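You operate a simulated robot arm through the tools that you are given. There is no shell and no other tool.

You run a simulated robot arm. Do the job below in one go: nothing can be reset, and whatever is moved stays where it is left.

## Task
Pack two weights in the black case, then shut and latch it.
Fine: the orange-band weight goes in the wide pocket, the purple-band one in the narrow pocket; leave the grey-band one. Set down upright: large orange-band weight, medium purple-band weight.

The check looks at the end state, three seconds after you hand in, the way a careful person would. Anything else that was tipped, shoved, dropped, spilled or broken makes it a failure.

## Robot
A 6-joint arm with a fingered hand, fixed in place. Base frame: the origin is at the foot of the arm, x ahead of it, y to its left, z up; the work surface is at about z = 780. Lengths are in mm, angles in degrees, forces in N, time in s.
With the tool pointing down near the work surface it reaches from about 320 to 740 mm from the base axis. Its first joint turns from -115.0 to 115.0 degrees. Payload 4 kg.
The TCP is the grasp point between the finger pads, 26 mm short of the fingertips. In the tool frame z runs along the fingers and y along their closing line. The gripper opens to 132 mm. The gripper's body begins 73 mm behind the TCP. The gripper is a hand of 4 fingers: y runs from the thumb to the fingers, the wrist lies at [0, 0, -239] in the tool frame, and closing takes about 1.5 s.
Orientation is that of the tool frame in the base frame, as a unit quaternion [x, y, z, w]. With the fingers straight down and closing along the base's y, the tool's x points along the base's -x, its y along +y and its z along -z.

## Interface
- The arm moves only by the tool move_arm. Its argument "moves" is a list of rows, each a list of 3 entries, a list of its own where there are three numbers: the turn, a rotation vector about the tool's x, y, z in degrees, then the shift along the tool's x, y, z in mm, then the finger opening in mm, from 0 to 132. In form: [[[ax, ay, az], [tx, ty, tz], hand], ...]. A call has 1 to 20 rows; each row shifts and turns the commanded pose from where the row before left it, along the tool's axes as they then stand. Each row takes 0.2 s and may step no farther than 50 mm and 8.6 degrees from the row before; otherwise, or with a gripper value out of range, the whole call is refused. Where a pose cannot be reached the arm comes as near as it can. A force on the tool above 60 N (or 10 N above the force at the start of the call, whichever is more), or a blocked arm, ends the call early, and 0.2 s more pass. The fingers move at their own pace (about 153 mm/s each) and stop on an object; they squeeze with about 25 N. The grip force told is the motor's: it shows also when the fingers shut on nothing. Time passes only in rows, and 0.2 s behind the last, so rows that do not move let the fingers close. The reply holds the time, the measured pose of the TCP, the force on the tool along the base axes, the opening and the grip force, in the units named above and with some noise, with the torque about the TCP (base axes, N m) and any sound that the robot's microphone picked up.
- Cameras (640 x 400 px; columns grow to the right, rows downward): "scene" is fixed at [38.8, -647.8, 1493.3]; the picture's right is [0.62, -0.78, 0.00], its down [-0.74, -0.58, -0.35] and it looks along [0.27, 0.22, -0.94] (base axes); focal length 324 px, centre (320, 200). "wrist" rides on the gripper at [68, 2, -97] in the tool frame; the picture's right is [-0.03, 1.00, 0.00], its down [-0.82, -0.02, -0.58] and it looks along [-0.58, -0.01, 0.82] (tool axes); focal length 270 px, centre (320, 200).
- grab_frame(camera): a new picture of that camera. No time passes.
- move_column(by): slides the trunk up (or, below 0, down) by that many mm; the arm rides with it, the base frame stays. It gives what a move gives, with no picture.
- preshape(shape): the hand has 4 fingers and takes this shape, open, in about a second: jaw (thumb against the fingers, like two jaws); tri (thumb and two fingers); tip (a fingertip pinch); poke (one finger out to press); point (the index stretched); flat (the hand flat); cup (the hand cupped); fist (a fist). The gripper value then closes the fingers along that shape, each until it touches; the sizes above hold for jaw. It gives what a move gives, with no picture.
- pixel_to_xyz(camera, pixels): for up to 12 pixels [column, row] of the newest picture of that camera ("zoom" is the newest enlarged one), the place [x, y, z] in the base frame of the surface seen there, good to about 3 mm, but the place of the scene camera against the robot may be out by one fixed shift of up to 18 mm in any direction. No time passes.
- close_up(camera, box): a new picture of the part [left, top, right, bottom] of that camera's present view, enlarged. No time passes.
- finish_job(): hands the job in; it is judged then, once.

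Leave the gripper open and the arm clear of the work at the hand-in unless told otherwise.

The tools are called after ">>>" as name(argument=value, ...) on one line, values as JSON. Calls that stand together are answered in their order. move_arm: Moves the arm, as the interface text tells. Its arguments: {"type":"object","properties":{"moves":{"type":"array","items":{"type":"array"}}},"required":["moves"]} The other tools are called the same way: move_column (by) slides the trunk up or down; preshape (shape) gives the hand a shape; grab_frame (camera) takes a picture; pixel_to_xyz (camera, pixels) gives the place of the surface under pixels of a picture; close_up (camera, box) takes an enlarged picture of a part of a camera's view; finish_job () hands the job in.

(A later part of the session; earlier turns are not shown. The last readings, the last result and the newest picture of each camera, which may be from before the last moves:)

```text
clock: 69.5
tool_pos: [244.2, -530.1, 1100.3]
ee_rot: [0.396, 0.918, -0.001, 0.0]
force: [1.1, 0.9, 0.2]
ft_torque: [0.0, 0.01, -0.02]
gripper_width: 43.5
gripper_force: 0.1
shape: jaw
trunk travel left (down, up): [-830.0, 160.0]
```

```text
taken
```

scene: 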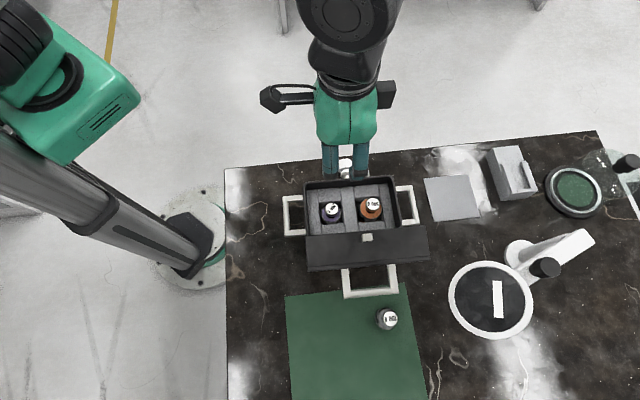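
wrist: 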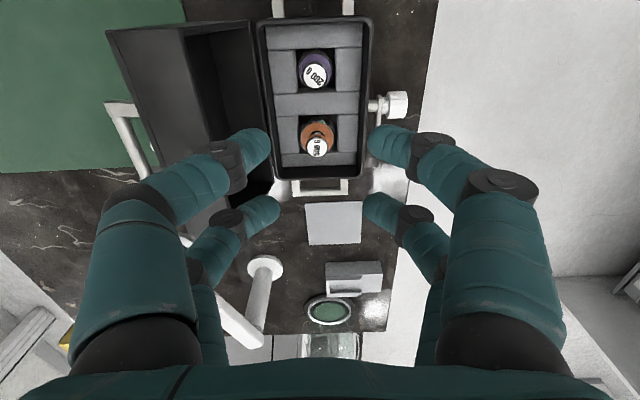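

Both weights are packed. Now the lid: I look at its handle behind it, at (370,280) in the scene, and the lid edges in detail.

>>> close_up(camera="scene", box=[296, 220, 440, 310])

>>> pixel_to_xyz(camera="zoom", pixels=[[215, 260], [225, 320], [330, 340], [330, 325], [450, 310], [430, 240], [60, 210], [580, 170], [330, 200], [318, 75], [60, 90], [560, 60]])

>>> close_up(camera="wrist", box=[80, 20, 280, 220])

```text
4.44 times, centred on (368, 265) of scene
```

zoom: 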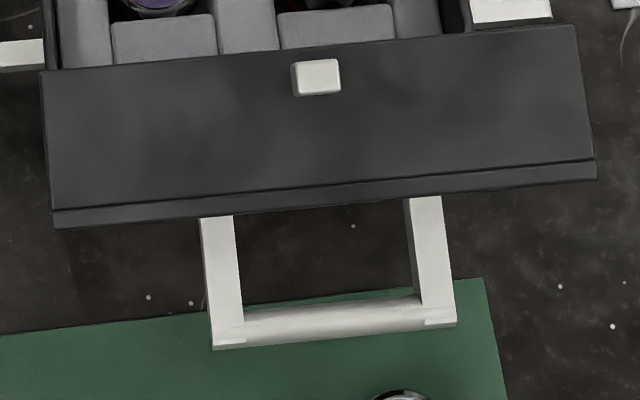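

```text
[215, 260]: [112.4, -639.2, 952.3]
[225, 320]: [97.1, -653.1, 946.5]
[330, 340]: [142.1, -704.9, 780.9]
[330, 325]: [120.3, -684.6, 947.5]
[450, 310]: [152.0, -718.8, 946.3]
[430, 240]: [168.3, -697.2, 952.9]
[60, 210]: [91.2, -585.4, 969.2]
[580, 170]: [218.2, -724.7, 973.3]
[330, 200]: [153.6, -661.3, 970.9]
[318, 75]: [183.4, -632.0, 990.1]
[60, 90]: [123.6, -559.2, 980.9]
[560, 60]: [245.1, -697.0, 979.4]
```

```text
2.00 times, centred on (180, 120) of wrist
```

zoom: 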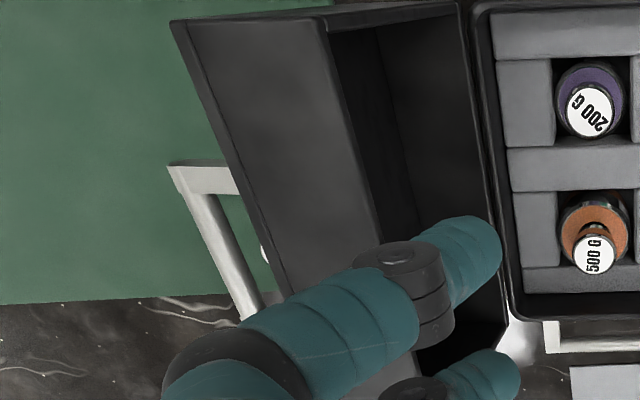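

The handle bar on the lid runs along u (550–636) at v≈−371, z≈950. I'll straddle it between the two finger rows, so I can swing the lid over under control. First I raise the trunk 80 mm and yaw the hand +90°.

>>> move_column(by=80)

>>> move_arm(moves=[[[0, 0, 8.2], [0, 0, 0], 44], [[0, 0, 8.2], [0, 0, 0], 44], [[0, 0, 8.2], [0, 0, 0], 44], [[0, 0, 8.2], [0, 0, 0], 44], [[0, 0, 8.2], [0, 0, 0], 30], [[0, 0, 8.2], [0, 0, 0], 20], [[0, 0, 8.2], [0, 0, 0], 20], [[0, 0, 8.2], [0, 0, 0], 20], [[0, 0, 8.2], [0, 0, 0], 20], [[0, 0, 8.2], [0, 0, 0], 20], [[0, 0, 8], [0, 0, 0], 20], [[0, 0, 0], [0, 0, 0], 20]])

>>> grab_frame(camera="wrist")

```text
clock: 70.7
tool_pos: [244.5, -530.0, 1179.0]
ee_rot: [0.397, 0.918, 0.0, 0.001]
force: [0.1, 0.3, -0.1]
ft_torque: [0.01, 0.02, -0.01]
gripper_width: 43.5
gripper_force: 0.1
shape: jaw
trunk travel left (down, up): [-910.0, 80.0]
```

```text
clock: 73.3
tool_pos: [243.8, -531.4, 1180.6]
ee_rot: [0.93, 0.368, 0.001, 0.001]
force: [-1.4, 0.0, -1.2]
ft_torque: [0.0, -0.02, -0.02]
gripper_width: 20.3
gripper_force: 0.1
shape: jaw
trunk travel left (down, up): [-910.0, 80.0]
```

```text
taken
```

wrist: 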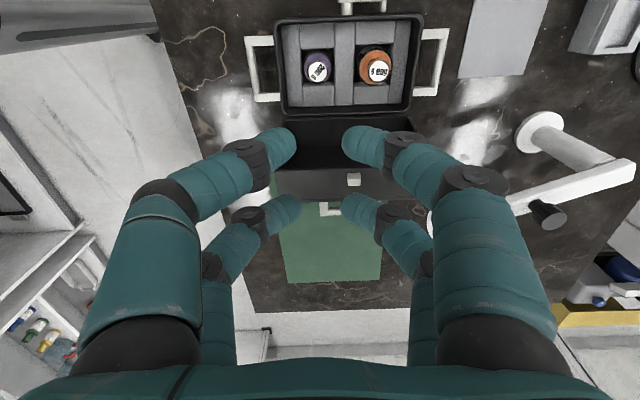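

The yaw is right: tool x along v, y along u. I move over to above the handle bar and down to z≈1060.

>>> move_arm(moves=[[[0, 0, 0], [-36.7, 7.3, 0], 20], [[0, 0, 0], [-36.7, 7.3, 0], 20], [[0, 0, 0], [-36.7, 7.3, 0], 20], [[0, 0, 0], [-36.7, 7.3, 10], 20], [[0, 0, 0], [-36.7, 7.3, 20], 20], [[0, 0, 0], [0, 0, 45], 20], [[0, 0, 0], [0, 0, 45], 20], [[0, 0, 0], [0, 0, 0], 20]])

>>> grab_frame(camera="wrist")

>>> grab_frame(camera="scene")

```text
clock: 75.1
tool_pos: [140.1, -663.8, 1062.7]
ee_rot: [0.93, 0.369, -0.001, 0.001]
force: [0.6, -0.7, 0.0]
ft_torque: [-0.02, -0.01, 0.02]
gripper_width: 20.4
gripper_force: 0.1
shape: jaw
out of reach, approached as far as the arm can: row 5
trunk travel left (down, up): [-910.0, 80.0]
```

```text
taken
```

wrist: 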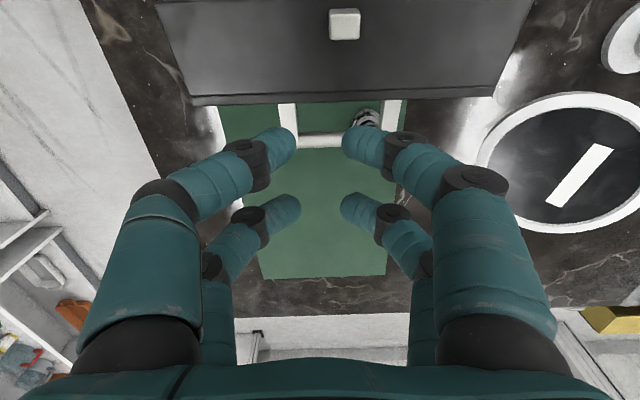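

```text
taken
```

scene: 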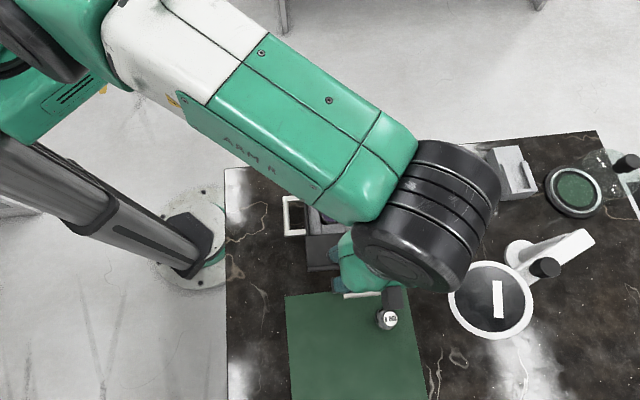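

I see the handle bar at (320,140) with posts at (288,120) and (393,115). I measure it from here.

>>> close_up(camera="wrist", box=[260, 80, 420, 180])

>>> pixel_to_xyz(camera="wrist", pixels=[[320, 141], [310, 141], [335, 141], [320, 137], [320, 146], [288, 118], [393, 110], [290, 107], [340, 100], [344, 22]])

```text
4.00 times, centred on (340, 130) of wrist
```

zoom: 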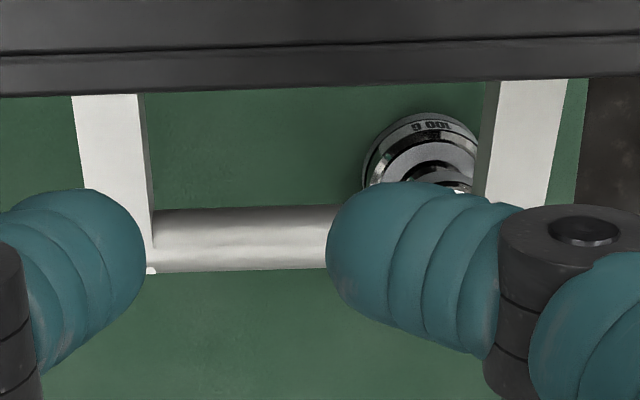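

```text
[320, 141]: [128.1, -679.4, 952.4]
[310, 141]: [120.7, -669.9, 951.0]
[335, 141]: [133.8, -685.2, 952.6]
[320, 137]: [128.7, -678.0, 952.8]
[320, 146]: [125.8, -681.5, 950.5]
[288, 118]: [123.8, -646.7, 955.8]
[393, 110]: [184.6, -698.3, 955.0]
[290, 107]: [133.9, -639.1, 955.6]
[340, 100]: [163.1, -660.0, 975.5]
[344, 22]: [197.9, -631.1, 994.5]
```

The bar (13 mm thick) has its centre at v≈−373, z≈946, with the posts' inner faces at u≈560.5 and 625. I shift to be centred over it (u≈593, v≈−373), close the fingers to 4 mm and look.

>>> move_arm(moves=[[[0, 0, 0], [-10, 7, 10], 10], [[0, 0, 0], [-9.5, 7, 10], 4], [[0, 0, 0], [0, 0, 10], 4], [[0, 0, 0], [0, 0, 10], 4], [[0, 0, 0], [0, 0, 0], 4]])

>>> grab_frame(camera="wrist")

```text
clock: 76.3
tool_pos: [133.3, -683.8, 1021.9]
ee_rot: [0.93, 0.369, 0.0, 0.001]
force: [-1.1, 0.1, -0.3]
ft_torque: [0.0, 0.04, 0.03]
gripper_width: 4.6
gripper_force: 0.0
shape: jaw
out of reach, approached as far as the arm can: row 2
trunk travel left (down, up): [-910.0, 80.0]
```

```text
taken
```

wrist: 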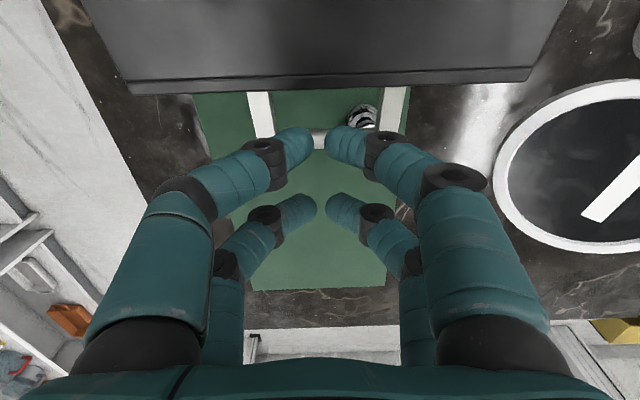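

Reading u=588.6, v=−372.2; I need about 4 mm more in u. I lower to z≈985 (reach gets easier), shift u +4, and check against the posts.

>>> move_arm(moves=[[[0, 0, 0], [0, 0, 18], 4], [[0, 0, 0], [-0.5, 4, 18], 4], [[0, 0, 0], [0, 0, 0], 4]])

>>> grab_frame(camera="wrist")

>>> close_up(camera="wrist", box=[230, 70, 410, 240])

```text
clock: 77.1
tool_pos: [137.0, -686.1, 984.7]
ee_rot: [0.929, 0.369, 0.0, 0.001]
force: [1.1, -0.5, 0.1]
ft_torque: [-0.01, -0.02, -0.06]
gripper_width: 4.3
gripper_force: 0.0
shape: jaw
trunk travel left (down, up): [-910.0, 80.0]
```

```text
taken
```

wrist: 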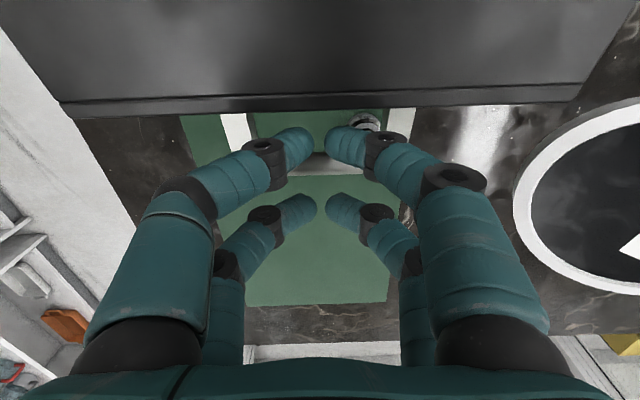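

```text
2.35 times, centred on (320, 155) of wrist
```

zoom: 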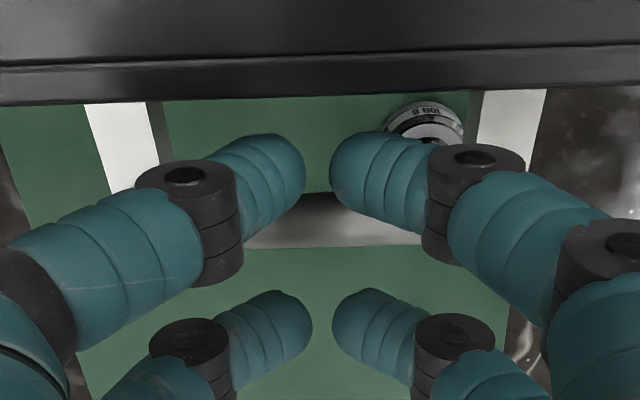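

The bar lies between the two finger rows and the posts are symmetric about the fingers. I lower 19 mm so the rows straddle the bar.

>>> move_arm(moves=[[[0, 0, 0], [0, 0, 7], 4], [[0, 0, 0], [0, 0, 6], 4], [[0, 0, 0], [0, 0, 6], 4], [[0, 0, 0], [0, 0, 0], 4]])

>>> grab_frame(camera="wrist")

>>> close_up(camera="wrist", box=[230, 70, 410, 240])

```text
clock: 78.1
tool_pos: [137.1, -687.5, 966.5]
ee_rot: [0.929, 0.369, 0.001, 0.002]
force: [0.4, -0.2, -0.4]
ft_torque: [-0.01, -0.01, -0.02]
gripper_width: 4.3
gripper_force: 0.0
shape: jaw
trunk travel left (down, up): [-910.0, 80.0]
```

```text
taken
```

wrist: 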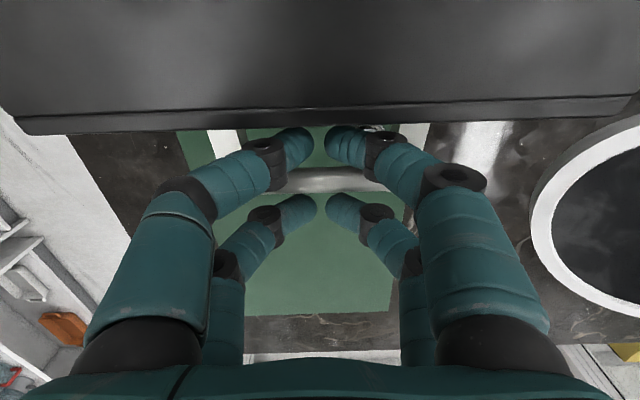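

```text
2.35 times, centred on (320, 155) of wrist
```

zoom: 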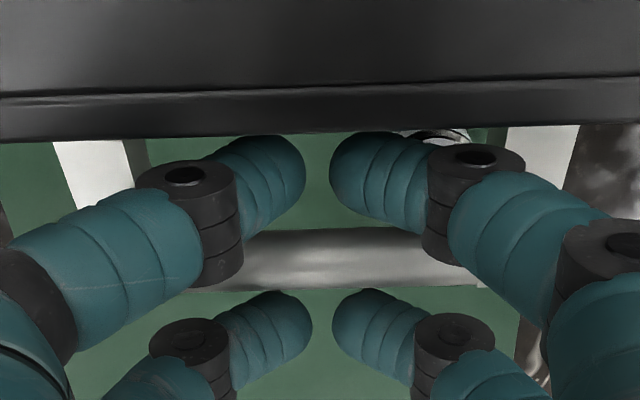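

No contact force; the bar is straddled. I start swinging the lid: up and forward along the arc around the hinge, in small steps, for the first ~24°.

>>> move_arm(moves=[[[0, 0, 0], [9.1, 0, -6.5], 4], [[0, 0, 0], [9.1, 0, -6.5], 4], [[0, 0, 0], [7.9, 0, -6.2], 4], [[0, 0, 0], [7.9, 0, -6.2], 4], [[0, 0, 0], [8.7, 0, -5.5], 4], [[0, 0, 0], [8.7, 0, -5.5], 4], [[0, 0, 0], [0, 0, 0], 4]])

>>> grab_frame(camera="wrist")

>>> grab_frame(camera="scene")

```text
clock: 79.7
tool_pos: [173.9, -653.0, 1003.2]
ee_rot: [0.93, 0.369, 0.001, 0.0]
force: [0.5, -0.4, 1.3]
ft_torque: [0.02, 0.01, 0.01]
gripper_width: 4.0
gripper_force: 0.0
shape: jaw
trunk travel left (down, up): [-910.0, 80.0]
```

```text
taken
```

wrist: 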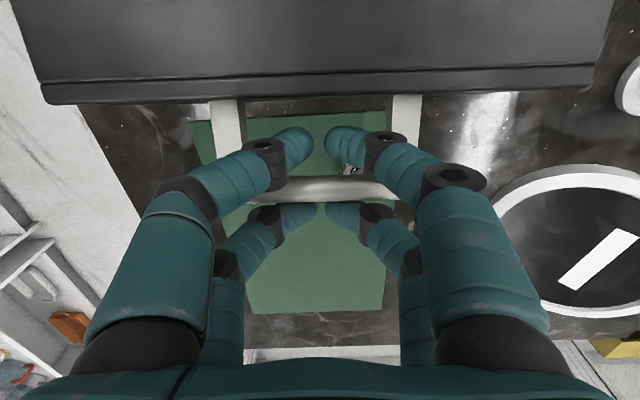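

```text
taken
```

scene: 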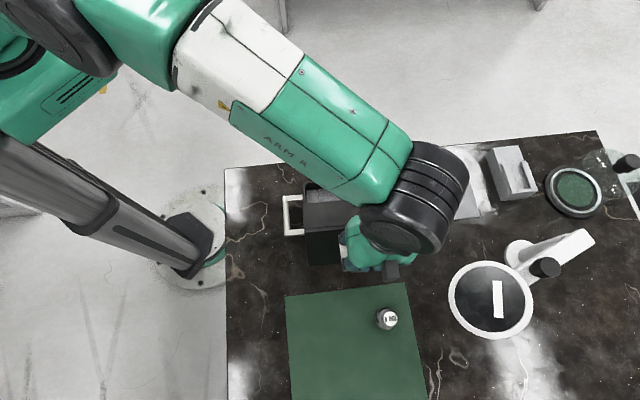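

The bar follows, resting against the far finger row at (320,185), and the lid is tipping. I measure the bar to keep the path right.

>>> pixel_to_xyz(camera="wrist", pixels=[[320, 180], [320, 186], [320, 194], [300, 188], [228, 125], [405, 115], [320, 92], [320, 75]])

```text
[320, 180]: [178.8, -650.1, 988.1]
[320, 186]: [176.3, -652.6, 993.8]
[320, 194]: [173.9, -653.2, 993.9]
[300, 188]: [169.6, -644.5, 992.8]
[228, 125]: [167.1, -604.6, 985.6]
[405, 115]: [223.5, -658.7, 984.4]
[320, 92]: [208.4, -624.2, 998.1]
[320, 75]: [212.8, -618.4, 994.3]
```

The bar is at (v≈−322, z≈987.5), as my arc predicts. I continue over the top, to about 95° of bar angle.

>>> move_arm(moves=[[[0, 0, 0], [7.5, 0, -4.0], 4], [[0, 0, 0], [7.5, 0, -4.0], 4], [[0, 0, 0], [10, 0, -3.0], 4], [[0, 0, 0], [10, 0, -3.0], 4], [[0, 0, 0], [10.3, 0, -1.6], 4], [[0, 0, 0], [10.3, 0, -1.6], 4], [[0, 0, 0], [0, 0, 0], 4]])

>>> grab_frame(camera="wrist")

>>> pixel_to_xyz(camera="wrist", pixels=[[320, 165], [320, 175], [320, 183], [320, 190], [320, 197]])

```text
clock: 81.3
tool_pos: [214.8, -613.0, 1019.2]
ee_rot: [0.93, 0.369, 0.0, 0.001]
force: [0.0, -0.2, -0.5]
ft_torque: [-0.01, -0.01, -0.02]
gripper_width: 3.7
gripper_force: 0.0
shape: jaw
trunk travel left (down, up): [-910.0, 80.0]
```

```text
taken
```

wrist: 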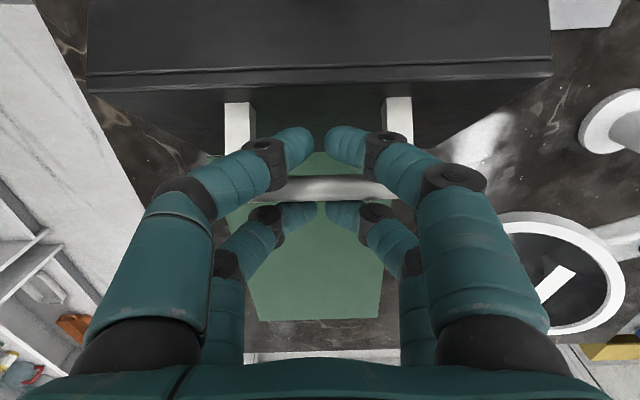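

```text
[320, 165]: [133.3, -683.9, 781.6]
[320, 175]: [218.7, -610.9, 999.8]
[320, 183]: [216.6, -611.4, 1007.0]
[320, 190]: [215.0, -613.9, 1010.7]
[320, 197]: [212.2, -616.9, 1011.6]
```

The bar is at the top of its arc and still needs pushing (lid about half closed), so the hinge isn't letting it slam. I continue forward and slightly down.

>>> move_arm(moves=[[[0, 0, 0], [9.5, 0, -0.3], 4], [[0, 0, 0], [9.5, 0, -0.3], 4], [[0, 0, 0], [10.3, 0, 1.2], 4], [[0, 0, 0], [10.3, 0, 1.2], 4], [[0, 0, 0], [10, 0, 2.7], 4], [[0, 0, 0], [10, 0, 2.7], 4], [[0, 0, 0], [0, 0, 0], 4]])

>>> grab_frame(camera="wrist")

>>> pixel_to_xyz(camera="wrist", pixels=[[320, 155], [320, 165], [320, 175], [320, 183], [320, 190], [320, 197]])

```text
clock: 82.9
tool_pos: [259.1, -572.8, 1011.5]
ee_rot: [0.929, 0.369, 0.0, 0.002]
force: [-0.7, -0.4, -0.4]
ft_torque: [-0.03, 0.01, -0.03]
gripper_width: 4.2
gripper_force: 0.0
shape: jaw
trunk travel left (down, up): [-910.0, 80.0]
```

```text
taken
```

wrist: 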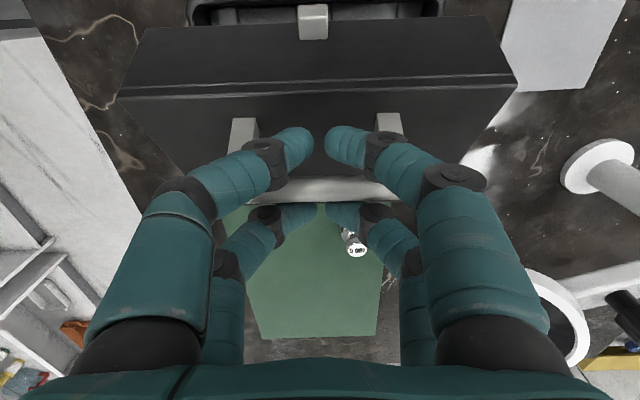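

```text
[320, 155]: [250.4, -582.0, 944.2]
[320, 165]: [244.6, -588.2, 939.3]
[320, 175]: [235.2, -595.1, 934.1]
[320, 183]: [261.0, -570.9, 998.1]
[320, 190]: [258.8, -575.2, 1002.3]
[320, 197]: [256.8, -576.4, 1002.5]
```

The lid is about 28° open and still moves only when pushed. I continue down the front part of the arc.

>>> move_arm(moves=[[[0, 0, 0], [9.6, 0, 3.5], 4], [[0, 0, 0], [9.6, 0, 3.5], 4], [[0, 0, 0], [9, 0, 5.5], 4], [[0, 0, 0], [9, 0, 5.5], 4], [[0, 0, 0], [8.1, 0, 6.5], 4], [[0, 0, 0], [8.1, 0, 6.5], 4], [[0, 0, 0], [0, 0, 0], 4]])

>>> grab_frame(camera="wrist")

>>> pixel_to_xyz(camera="wrist", pixels=[[320, 155], [320, 165], [320, 175], [320, 183], [320, 190], [320, 197]])

```text
clock: 84.5
tool_pos: [298.6, -537.7, 981.4]
ee_rot: [0.929, 0.369, 0.001, 0.001]
force: [-0.1, 0.0, 0.2]
ft_torque: [0.0, 0.0, 0.01]
gripper_width: 4.1
gripper_force: 0.1
shape: jaw
trunk travel left (down, up): [-910.0, 80.0]
```

```text
taken
```

wrist: 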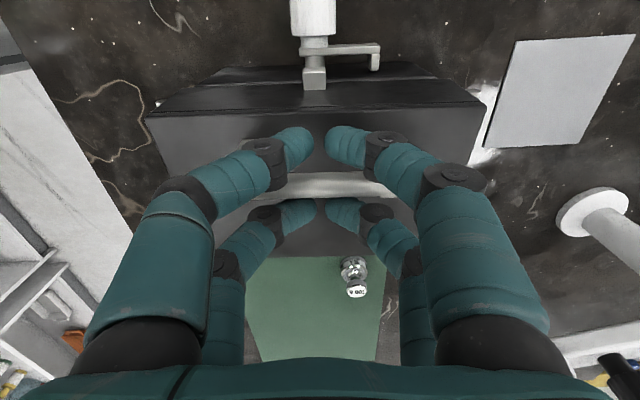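

```text
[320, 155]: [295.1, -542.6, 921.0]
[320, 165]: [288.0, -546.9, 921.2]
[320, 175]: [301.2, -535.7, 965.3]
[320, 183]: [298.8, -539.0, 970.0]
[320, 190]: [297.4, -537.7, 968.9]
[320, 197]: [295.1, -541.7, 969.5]
```

The lid is nearly shut (about 4–7° left), and the nub is coming down behind the latch at (314,78). I push on the last few degrees slowly, watching force.

>>> move_arm(moves=[[[0, 0, 0], [4, 0, 3.8], 4], [[0, 0, 0], [4, 0, 3.8], 4], [[0, 0, 0], [2, 0, 2], 4], [[0, 0, 0], [0, 0, 0], 4]])

>>> grab_frame(camera="wrist")

>>> pixel_to_xyz(camera="wrist", pixels=[[320, 140], [320, 155], [200, 160], [440, 150], [310, 230], [320, 183], [320, 190], [314, 75], [316, 95], [220, 110], [430, 105]])

```text
clock: 85.5
tool_pos: [303.4, -530.1, 972.5]
ee_rot: [0.929, 0.369, 0.001, 0.002]
force: [-4.6, -3.5, 4.5]
ft_torque: [-0.08, 0.1, 0.04]
gripper_width: 4.2
gripper_force: 0.1
shape: jaw
trunk travel left (down, up): [-910.0, 80.0]
```

```text
taken
```

wrist: 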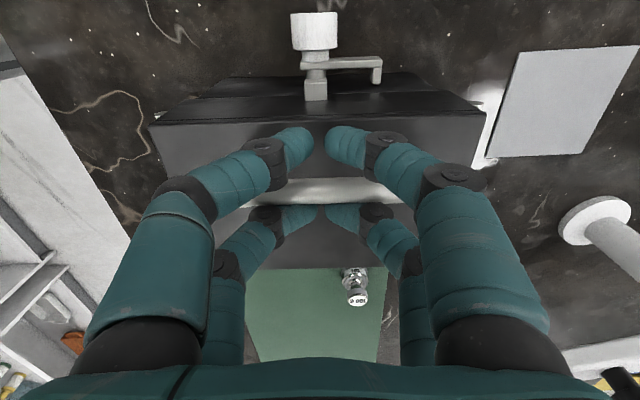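

```text
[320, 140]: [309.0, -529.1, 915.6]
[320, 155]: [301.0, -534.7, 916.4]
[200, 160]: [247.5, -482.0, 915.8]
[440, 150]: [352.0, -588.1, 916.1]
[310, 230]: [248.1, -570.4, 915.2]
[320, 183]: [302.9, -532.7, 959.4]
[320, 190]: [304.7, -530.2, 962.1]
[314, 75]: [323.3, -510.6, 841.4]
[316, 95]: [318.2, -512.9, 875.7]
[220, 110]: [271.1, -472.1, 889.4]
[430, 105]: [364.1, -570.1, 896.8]
```

The force pushes back (about 7 N) and the lid top reads a level z≈916, so it is shut. I back off 4 mm and lift the hand straight up off the handle.

>>> move_arm(moves=[[[0, 0, 0], [-4, 0, 0], 4], [[0, 0, 0], [0, 0, -8], 4], [[0, 0, 0], [0, 0, -15], 4], [[0, 0, 0], [0, 0, -30], 4], [[0, 0, 0], [0, 0, -40], 4], [[0, 0, 0], [0, 0, -40], 4], [[0, 0, 0], [0, 0, 0], 4]])

>>> grab_frame(camera="wrist")

>>> close_up(camera="scene", box=[270, 140, 430, 240])

```text
clock: 87.1
tool_pos: [302.5, -530.7, 1104.8]
ee_rot: [0.929, 0.369, 0.0, 0.0]
force: [-0.1, 0.2, 0.2]
ft_torque: [-0.01, 0.0, -0.02]
gripper_width: 4.0
gripper_force: 0.0
shape: jaw
trunk travel left (down, up): [-910.0, 80.0]
```

```text
taken
```

wrist: 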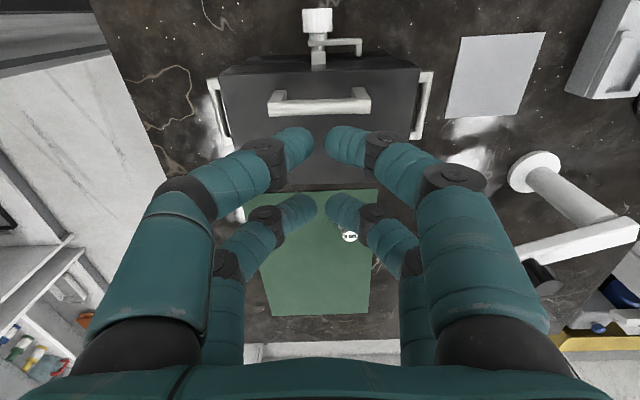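

```text
4.00 times, centred on (350, 190) of scene
```

zoom: 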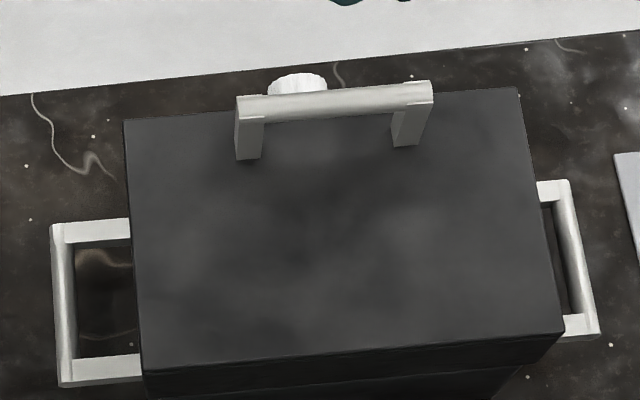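

The lid is shut. Now I look at the latch at (320,35) in the wrist picture and measure it.

>>> close_up(camera="wrist", box=[290, 0, 386, 80])

>>> pixel_to_xyz(camera="wrist", pixels=[[317, 20], [305, 20], [329, 20], [317, 38], [317, 46], [318, 60], [345, 42], [358, 42], [360, 52], [335, 55], [318, 10], [340, 100]])

```text
5.00 times, centred on (338, 40) of wrist
```

zoom: 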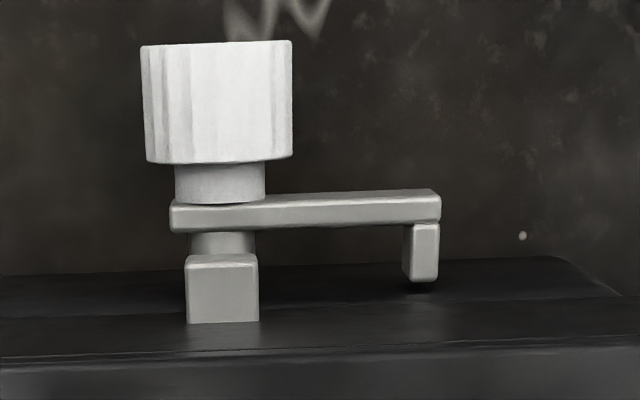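

```text
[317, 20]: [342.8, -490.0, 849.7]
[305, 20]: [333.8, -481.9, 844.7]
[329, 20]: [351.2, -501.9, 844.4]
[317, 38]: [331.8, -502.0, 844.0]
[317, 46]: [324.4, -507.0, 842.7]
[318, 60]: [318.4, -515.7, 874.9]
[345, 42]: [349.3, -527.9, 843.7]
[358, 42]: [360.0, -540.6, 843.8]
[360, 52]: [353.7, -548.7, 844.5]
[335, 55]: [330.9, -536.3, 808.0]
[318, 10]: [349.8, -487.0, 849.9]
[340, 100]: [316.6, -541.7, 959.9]
```

I now know the latch: pivot axis at u≈592, z≈835 along v; the arm lies horizontal toward +u with a peg at u≈640; the nub sits at u≈593, top z≈875. The arm must swing up about 90° so the peg comes over the nub. A single finger could lift it, so I try the "poke" shape up here and look.

>>> preshape(shape="poke")

>>> grab_frame(camera="wrist")

>>> grab_frame(camera="scene")

```text
clock: 88.0
tool_pos: [300.1, -531.0, 1106.0]
ee_rot: [0.929, 0.369, 0.0, 0.001]
force: [-0.3, -1.2, 0.2]
ft_torque: [0.0, 0.0, 0.0]
gripper_width: 0.1
gripper_force: 0.1
shape: poke
trunk travel left (down, up): [-910.0, 80.0]
```

```text
taken
```

wrist: 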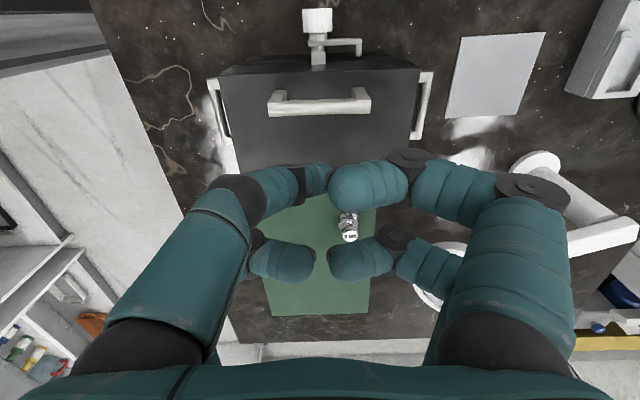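

```text
taken
```

scene: 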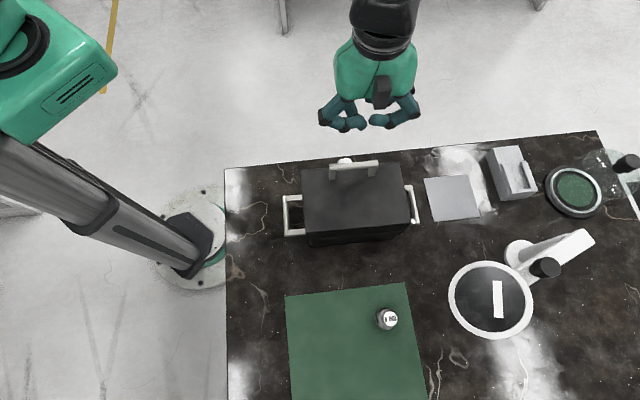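

One finger (near left) seems stretched out downward while the others fold in. I zoom in and read its tip's position.

>>> close_up(camera="wrist", box=[200, 130, 440, 290])

>>> pixel_to_xyz(camera="wrist", pixels=[[322, 178], [315, 180], [300, 180], [275, 185], [245, 190], [355, 185], [290, 262], [350, 262], [330, 190], [285, 172]])

```text
2.50 times, centred on (320, 210) of wrist
```

zoom: 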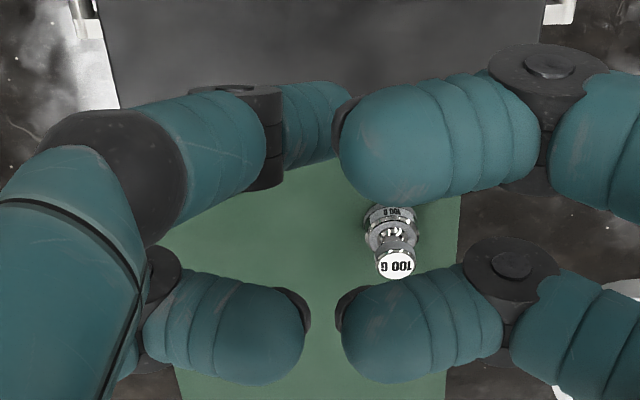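

```text
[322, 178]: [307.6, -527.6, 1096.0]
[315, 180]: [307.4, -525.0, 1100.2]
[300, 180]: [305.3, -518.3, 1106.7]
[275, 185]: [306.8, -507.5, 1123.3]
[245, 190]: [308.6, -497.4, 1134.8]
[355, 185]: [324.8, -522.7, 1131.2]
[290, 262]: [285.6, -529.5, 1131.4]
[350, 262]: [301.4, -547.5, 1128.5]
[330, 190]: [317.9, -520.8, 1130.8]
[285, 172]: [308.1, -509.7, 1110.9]
```

The poking finger ends near the tool axis, only ~35 mm beyond the folded ones. I compare with the "point" shape.

>>> preshape(shape="point")

>>> grab_frame(camera="wrist")

>>> close_up(camera="wrist", box=[120, 110, 440, 310])

>>> close_up(camera="scene", box=[290, 0, 450, 180])

```text
clock: 88.9
tool_pos: [302.1, -531.2, 1105.5]
ee_rot: [0.93, 0.368, 0.001, 0.001]
force: [-1.0, 0.1, -0.5]
ft_torque: [-0.05, -0.02, -0.05]
gripper_width: 0.2
gripper_force: 0.1
shape: point
trunk travel left (down, up): [-910.0, 80.0]
```

```text
taken
```

wrist: 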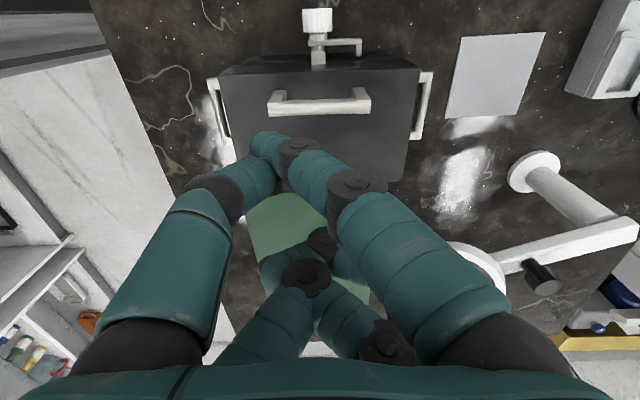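

```text
2.00 times, centred on (280, 210) of wrist
```

zoom: 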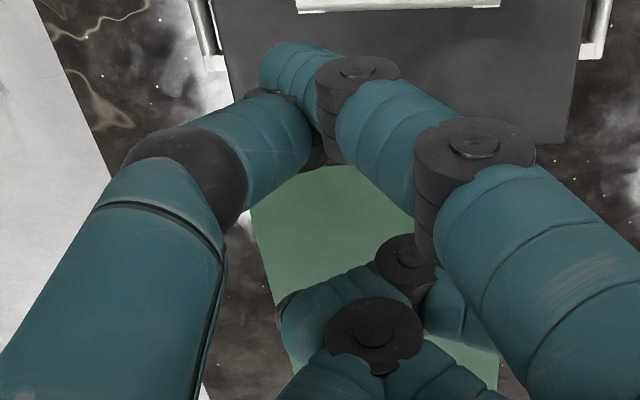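

```text
2.22 times, centred on (370, 90) of scene
```

zoom: 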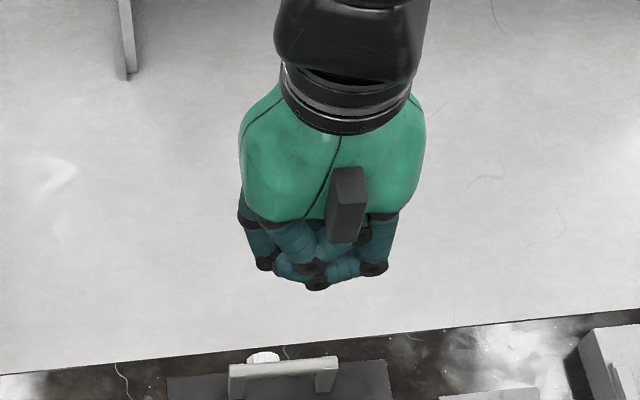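

"Point" crosses the fingers and isn't useful. Instead I'll pinch the latch knob between one finger row from above (closing along u) and turn the hand about the knob's axis. I go back to jaw and move over the knob at v≈−69, staying high.

>>> preshape(shape="jaw")

>>> move_arm(moves=[[[0, 0, 0], [25, 0, 0], 60], [[0, 0, 0], [25, 0, 0], 60], [[0, 0, 0], [26, -1, 0], 60], [[0, 0, 0], [0, 0, 0], 60]])

>>> grab_frame(camera="wrist")

```text
clock: 89.8
tool_pos: [300.6, -531.1, 1104.3]
ee_rot: [0.93, 0.368, 0.0, 0.001]
force: [-0.5, -0.1, 0.1]
ft_torque: [0.01, -0.01, -0.02]
gripper_width: 132.1
gripper_force: 0.0
shape: jaw
trunk travel left (down, up): [-910.0, 80.0]
```

```text
clock: 90.8
tool_pos: [354.8, -478.7, 1105.3]
ee_rot: [0.929, 0.369, 0.0, 0.001]
force: [-0.4, -0.8, 0.1]
ft_torque: [0.02, 0.01, -0.01]
gripper_width: 60.5
gripper_force: 0.1
shape: jaw
trunk travel left (down, up): [-910.0, 80.0]
```

```text
taken
```

wrist: 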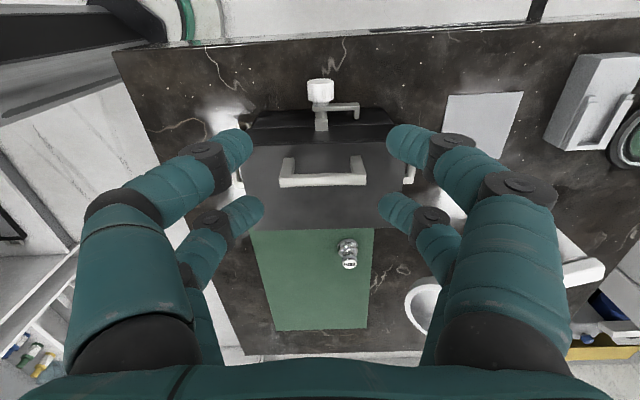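

Now I see the whole latch at (320,100). I zoom in to locate the knob exactly.

>>> close_up(camera="wrist", box=[280, 65, 376, 145])

>>> pixel_to_xyz(camera="wrist", pixels=[[320, 90], [309, 90], [331, 90], [320, 83], [320, 97], [321, 104], [321, 121], [345, 107], [357, 112], [340, 107], [321, 115], [300, 125]])

```text
5.00 times, centred on (328, 105) of wrist
```

zoom: 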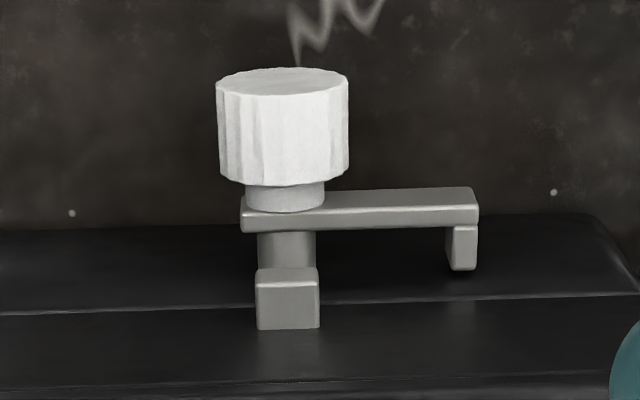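

```text
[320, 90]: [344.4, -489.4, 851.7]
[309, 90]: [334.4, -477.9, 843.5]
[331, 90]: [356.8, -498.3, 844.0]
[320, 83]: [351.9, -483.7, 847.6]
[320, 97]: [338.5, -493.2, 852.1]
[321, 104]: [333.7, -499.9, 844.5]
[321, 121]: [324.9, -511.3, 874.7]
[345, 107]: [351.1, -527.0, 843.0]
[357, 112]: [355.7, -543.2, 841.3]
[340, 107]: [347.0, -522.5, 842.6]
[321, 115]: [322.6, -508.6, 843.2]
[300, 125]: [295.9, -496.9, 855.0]
```

Knob centre is (u≈592, v≈−87), axis z≈835, about 33 mm across. The hand carries a dark box on its far side that might come near the lid handle, so I measure it in the scene view.

>>> close_up(camera="scene", box=[320, 20, 480, 180])

```text
2.50 times, centred on (400, 100) of scene
```

zoom: 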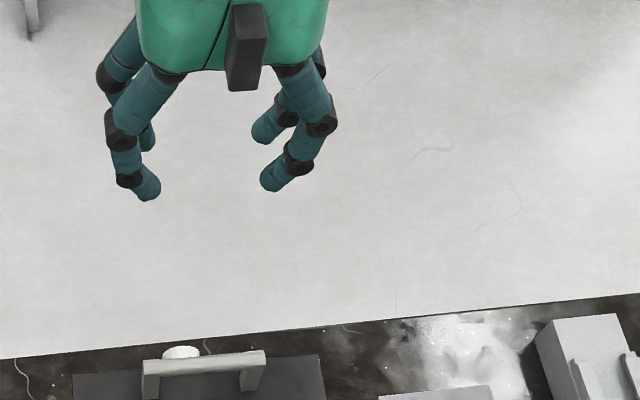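

>>> pixel_to_xyz(camera="zoom", pixels=[[245, 80], [232, 70], [258, 70], [245, 30], [250, 10], [262, 30], [148, 190], [270, 185], [165, 80], [200, 30], [160, 370], [255, 360]])

```text
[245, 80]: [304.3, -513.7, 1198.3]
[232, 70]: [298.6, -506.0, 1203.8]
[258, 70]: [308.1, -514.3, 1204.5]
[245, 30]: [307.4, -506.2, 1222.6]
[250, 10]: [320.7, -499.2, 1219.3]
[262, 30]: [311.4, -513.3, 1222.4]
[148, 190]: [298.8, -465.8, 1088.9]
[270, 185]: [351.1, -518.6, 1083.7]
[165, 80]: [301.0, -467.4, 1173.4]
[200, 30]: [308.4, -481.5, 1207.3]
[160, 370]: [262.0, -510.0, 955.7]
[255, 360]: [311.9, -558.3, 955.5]
```

The box's lowest edge is 97 mm above the TCP and 50 mm toward the lid, so with the TCP at v≈−67 it clears the lid front (v≈−125) by about 8 mm. Now I lower the trunk in stages, raising the arm in between, so the hand can lean later.

>>> move_column(by=-150)

>>> move_arm(moves=[[[0, 0, 0], [1, 0, -25], 60], [[0, 0, 0], [1, 0, -25], 60], [[0, 0, 0], [1, 0, -25], 60], [[0, 0, 0], [0, 0, -25], 60], [[0, 0, 0], [0, 0, 0], 60]])

>>> move_column(by=-100)

>>> move_arm(moves=[[[0, 0, 0], [0, 0, -20], 60], [[0, 0, 0], [0, 0, -20], 60], [[0, 0, 0], [0, 0, -20], 60], [[0, 0, 0], [0, 0, 0], 60]])

>>> move_column(by=-100)

>>> grab_frame(camera="scene")

>>> grab_frame(camera="wrist")

```text
clock: 92.5
tool_pos: [354.5, -477.7, 955.1]
ee_rot: [0.93, 0.368, 0.0, 0.001]
force: [0.1, 0.3, -0.5]
ft_torque: [0.0, 0.01, -0.02]
gripper_width: 60.8
gripper_force: 0.2
shape: jaw
trunk travel left (down, up): [-760.0, 230.0]
```

```text
clock: 93.7
tool_pos: [358.5, -474.9, 1056.2]
ee_rot: [0.93, 0.369, 0.001, 0.0]
force: [0.7, -0.5, -0.4]
ft_torque: [-0.04, 0.03, 0.0]
gripper_width: 60.5
gripper_force: 0.1
shape: jaw
trunk travel left (down, up): [-760.0, 230.0]
```

```text
clock: 95.1
tool_pos: [357.8, -475.7, 955.8]
ee_rot: [0.929, 0.369, 0.0, 0.001]
force: [0.4, 0.0, 0.0]
ft_torque: [0.02, 0.0, 0.04]
gripper_width: 60.6
gripper_force: 0.1
shape: jaw
trunk travel left (down, up): [-660.0, 330.0]
```

```text
clock: 96.1
tool_pos: [357.7, -476.7, 1016.8]
ee_rot: [0.93, 0.369, 0.001, 0.001]
force: [-0.5, 0.5, 0.2]
ft_torque: [-0.03, 0.05, 0.0]
gripper_width: 60.4
gripper_force: 0.1
shape: jaw
trunk travel left (down, up): [-660.0, 330.0]
```

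```text
clock: 97.4
tool_pos: [356.7, -476.6, 915.4]
ee_rot: [0.929, 0.369, 0.0, 0.0]
force: [-0.5, -0.1, 0.2]
ft_torque: [0.02, 0.0, -0.02]
gripper_width: 60.7
gripper_force: 0.0
shape: jaw
trunk travel left (down, up): [-560.0, 430.0]
```

```text
taken
```

scene: 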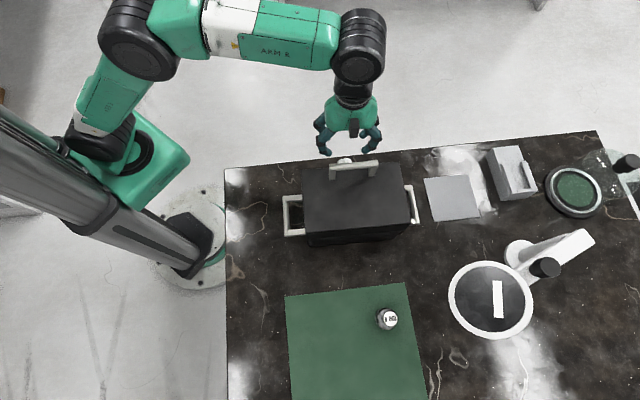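

```text
taken
```

wrist: 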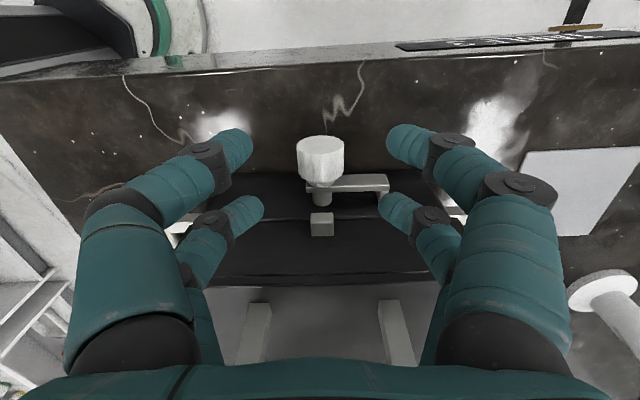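

The hand hovers over the knob at (320,158), centred. I lower 60 mm so the far finger row comes level with the knob axis.

>>> move_arm(moves=[[[0, 0, 0], [0, 0, 20], 60], [[0, 0, 0], [0, 0, 20], 60], [[0, 0, 0], [0, 0, 20], 60], [[0, 0, 0], [0, 0, 0], 60]])

>>> grab_frame(camera="wrist")

>>> close_up(camera="wrist", box=[220, 110, 420, 270])

```text
clock: 98.4
tool_pos: [358.1, -475.4, 855.3]
ee_rot: [0.929, 0.369, 0.0, 0.0]
force: [0.4, 0.3, 0.6]
ft_torque: [0.01, 0.01, 0.01]
gripper_width: 60.2
gripper_force: 0.1
shape: jaw
trunk travel left (down, up): [-560.0, 430.0]
```

```text
taken
```

wrist: 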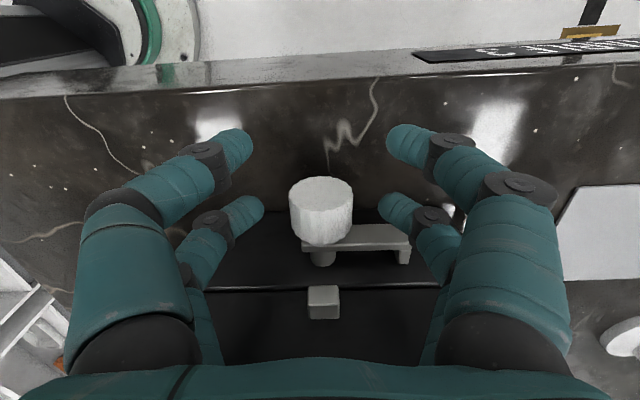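

```text
2.50 times, centred on (320, 190) of wrist
```

zoom: 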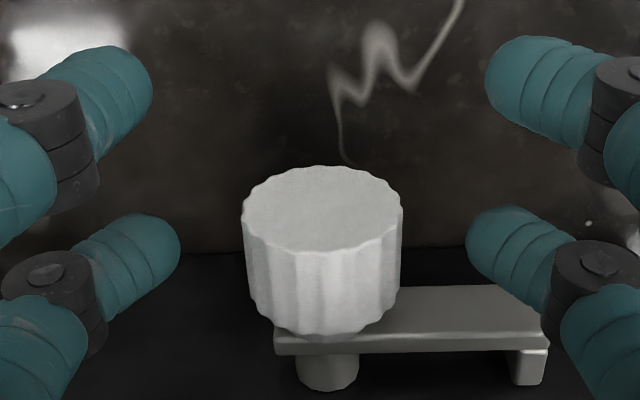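

The far tips at (258,208) and (388,208) flank the knob. I check their exact places against the knob's body before closing.

>>> pixel_to_xyz(camera="wrist", pixels=[[256, 207], [388, 207], [250, 212], [395, 212], [320, 200], [320, 215], [320, 235], [292, 215], [349, 215], [370, 240], [400, 250], [322, 295]])

```text
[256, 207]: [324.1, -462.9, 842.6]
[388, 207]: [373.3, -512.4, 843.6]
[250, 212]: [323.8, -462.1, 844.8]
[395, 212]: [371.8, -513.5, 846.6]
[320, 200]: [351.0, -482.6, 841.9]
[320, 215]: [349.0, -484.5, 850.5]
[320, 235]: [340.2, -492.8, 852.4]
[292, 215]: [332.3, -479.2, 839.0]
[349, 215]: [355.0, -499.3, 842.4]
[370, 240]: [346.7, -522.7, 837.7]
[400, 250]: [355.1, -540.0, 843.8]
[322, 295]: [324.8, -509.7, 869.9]
```

Aligned: tips at v≈−85.5, z≈836.5, centred on the knob. I lean the hand 10° outward about the knob axis first (to gain turning range), then close on the knob.

>>> move_arm(moves=[[[5, 0, 0], [0, 1.65, 0], 60], [[5, 0, 0], [0, 1.65, 0], 60], [[0, 0, 0], [0, 0, 0], 50], [[0, 0, 0], [0, 0, 0], 40], [[0, 0, 0], [0, 0, 0], 36], [[0, 0, 0], [0, 0, 0], 30], [[0, 0, 0], [0, 0, 0], 20], [[0, 0, 0], [0, 0, 0], 0], [[0, 0, 0], [0, 0, 0], 0], [[0, 0, 0], [0, 0, 0], 0]])

>>> grab_frame(camera="wrist")

```text
clock: 100.6
tool_pos: [359.5, -480.1, 855.5]
ee_rot: [0.926, 0.368, -0.032, -0.08]
force: [0.0, -0.1, 0.2]
ft_torque: [-0.01, -0.01, 0.01]
gripper_width: 0.8
gripper_force: 24.5
shape: jaw
trunk travel left (down, up): [-560.0, 430.0]
```

```text
taken
```

wrist: 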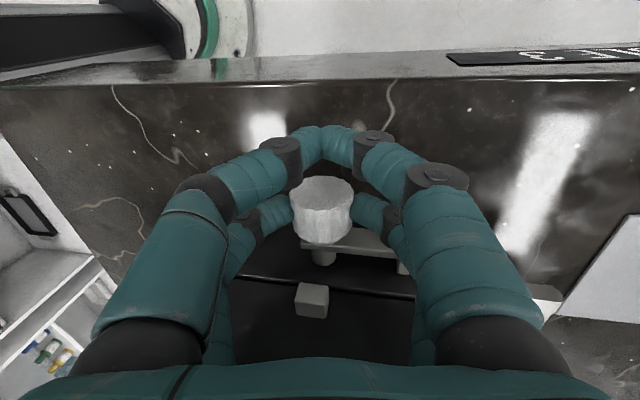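

The far row pinches the knob and the near row closed in front of it. I turn 18° about the knob axis in three steps and check whether the latch arm follows.

>>> move_arm(moves=[[[-6, 0, 0], [0, -2.0, 0], 0], [[-6, 0, 0], [0, -2.0, 0], 0], [[-6, 0, 0], [0, -2.0, 0], 0], [[0, 0, 0], [0, 0, 0], 0]])

>>> grab_frame(camera="wrist")

>>> pixel_to_xyz(camera="wrist", pixels=[[360, 240], [390, 250], [400, 262], [320, 300], [340, 240]])

```text
clock: 101.6
tool_pos: [355.3, -472.7, 855.6]
ee_rot: [0.927, 0.368, 0.026, 0.066]
force: [-0.2, 2.2, 0.6]
ft_torque: [0.06, 0.03, -0.02]
gripper_width: 0.9
gripper_force: 24.4
shape: jaw
trunk travel left (down, up): [-560.0, 430.0]
```

```text
taken
```

wrist: 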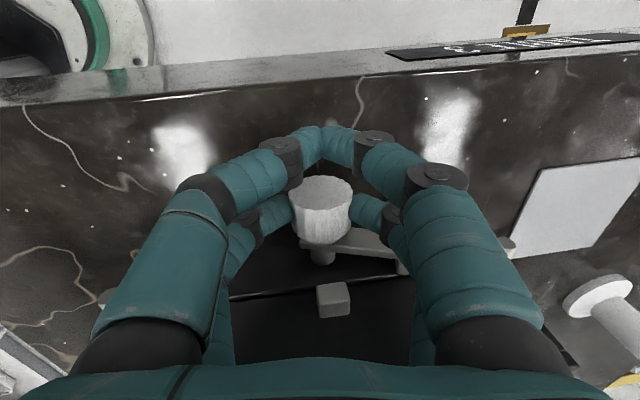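

```text
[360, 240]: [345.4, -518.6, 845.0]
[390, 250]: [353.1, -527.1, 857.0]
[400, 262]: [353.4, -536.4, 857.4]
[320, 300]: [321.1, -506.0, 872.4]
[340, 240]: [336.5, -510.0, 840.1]
```

The latch arm follows (its end rose from 844 to 857, about 17°). I keep turning, another 18°.

>>> move_arm(moves=[[[-6, 0, 0], [0, -2.0, 0], 0], [[-6, 0, 0], [0, -2.0, 0], 0], [[-6, 0, 0], [0, -2.0, 0], 0], [[0, 0, 0], [0, 0, 0], 0]])

>>> grab_frame(camera="wrist")

>>> close_up(camera="scene", box=[270, 110, 430, 230])

```text
clock: 102.6
tool_pos: [352.4, -469.0, 854.5]
ee_rot: [0.905, 0.36, 0.083, 0.21]
force: [-2.9, 2.9, -2.4]
ft_torque: [0.14, 0.03, -0.05]
gripper_width: 0.9
gripper_force: 25.5
shape: jaw
trunk travel left (down, up): [-560.0, 430.0]
```

```text
taken
```

wrist: 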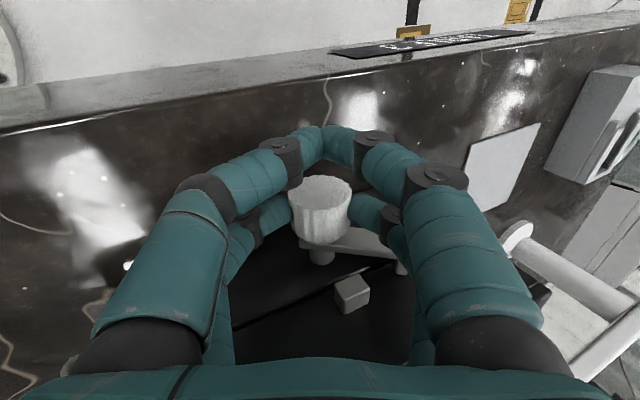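

```text
3.33 times, centred on (350, 170) of scene
```

zoom: 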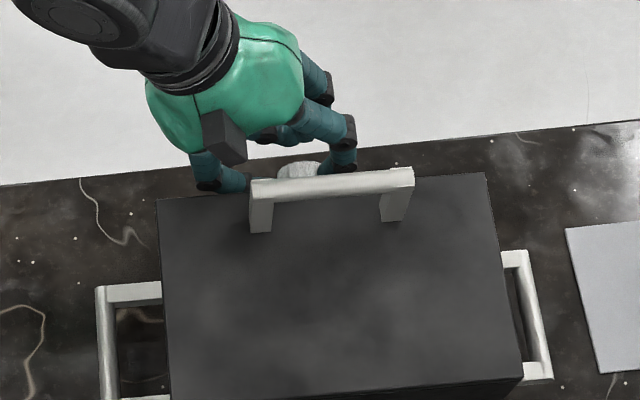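

The hand leans 26° and the arm keeps following, with about 4.7 N side load from path error. I relieve that with a small extra shift and continue 18° more.

>>> move_arm(moves=[[[0, 0, 0], [0, -1.2, 0], 0], [[-6, 0, 0], [0, -2.2, 0], 0], [[-6, 0, 0], [0, -2.2, 0], 0], [[-6, 0, 0], [0, -2.2, 0], 0], [[0, 0, 0], [0, 0, 0], 0]])

>>> grab_frame(camera="wrist")

```text
clock: 103.8
tool_pos: [346.8, -464.2, 850.4]
ee_rot: [0.865, 0.345, 0.136, 0.339]
force: [-4.1, 1.4, -2.1]
ft_torque: [0.11, 0.06, -0.06]
gripper_width: 0.4
gripper_force: 25.1
shape: jaw
trunk travel left (down, up): [-560.0, 430.0]
```

```text
taken
```

wrist: 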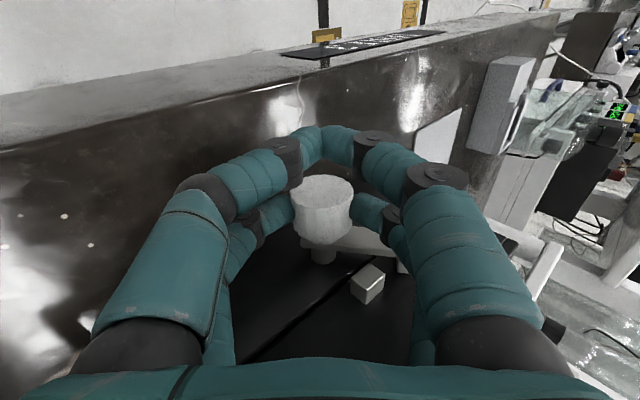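

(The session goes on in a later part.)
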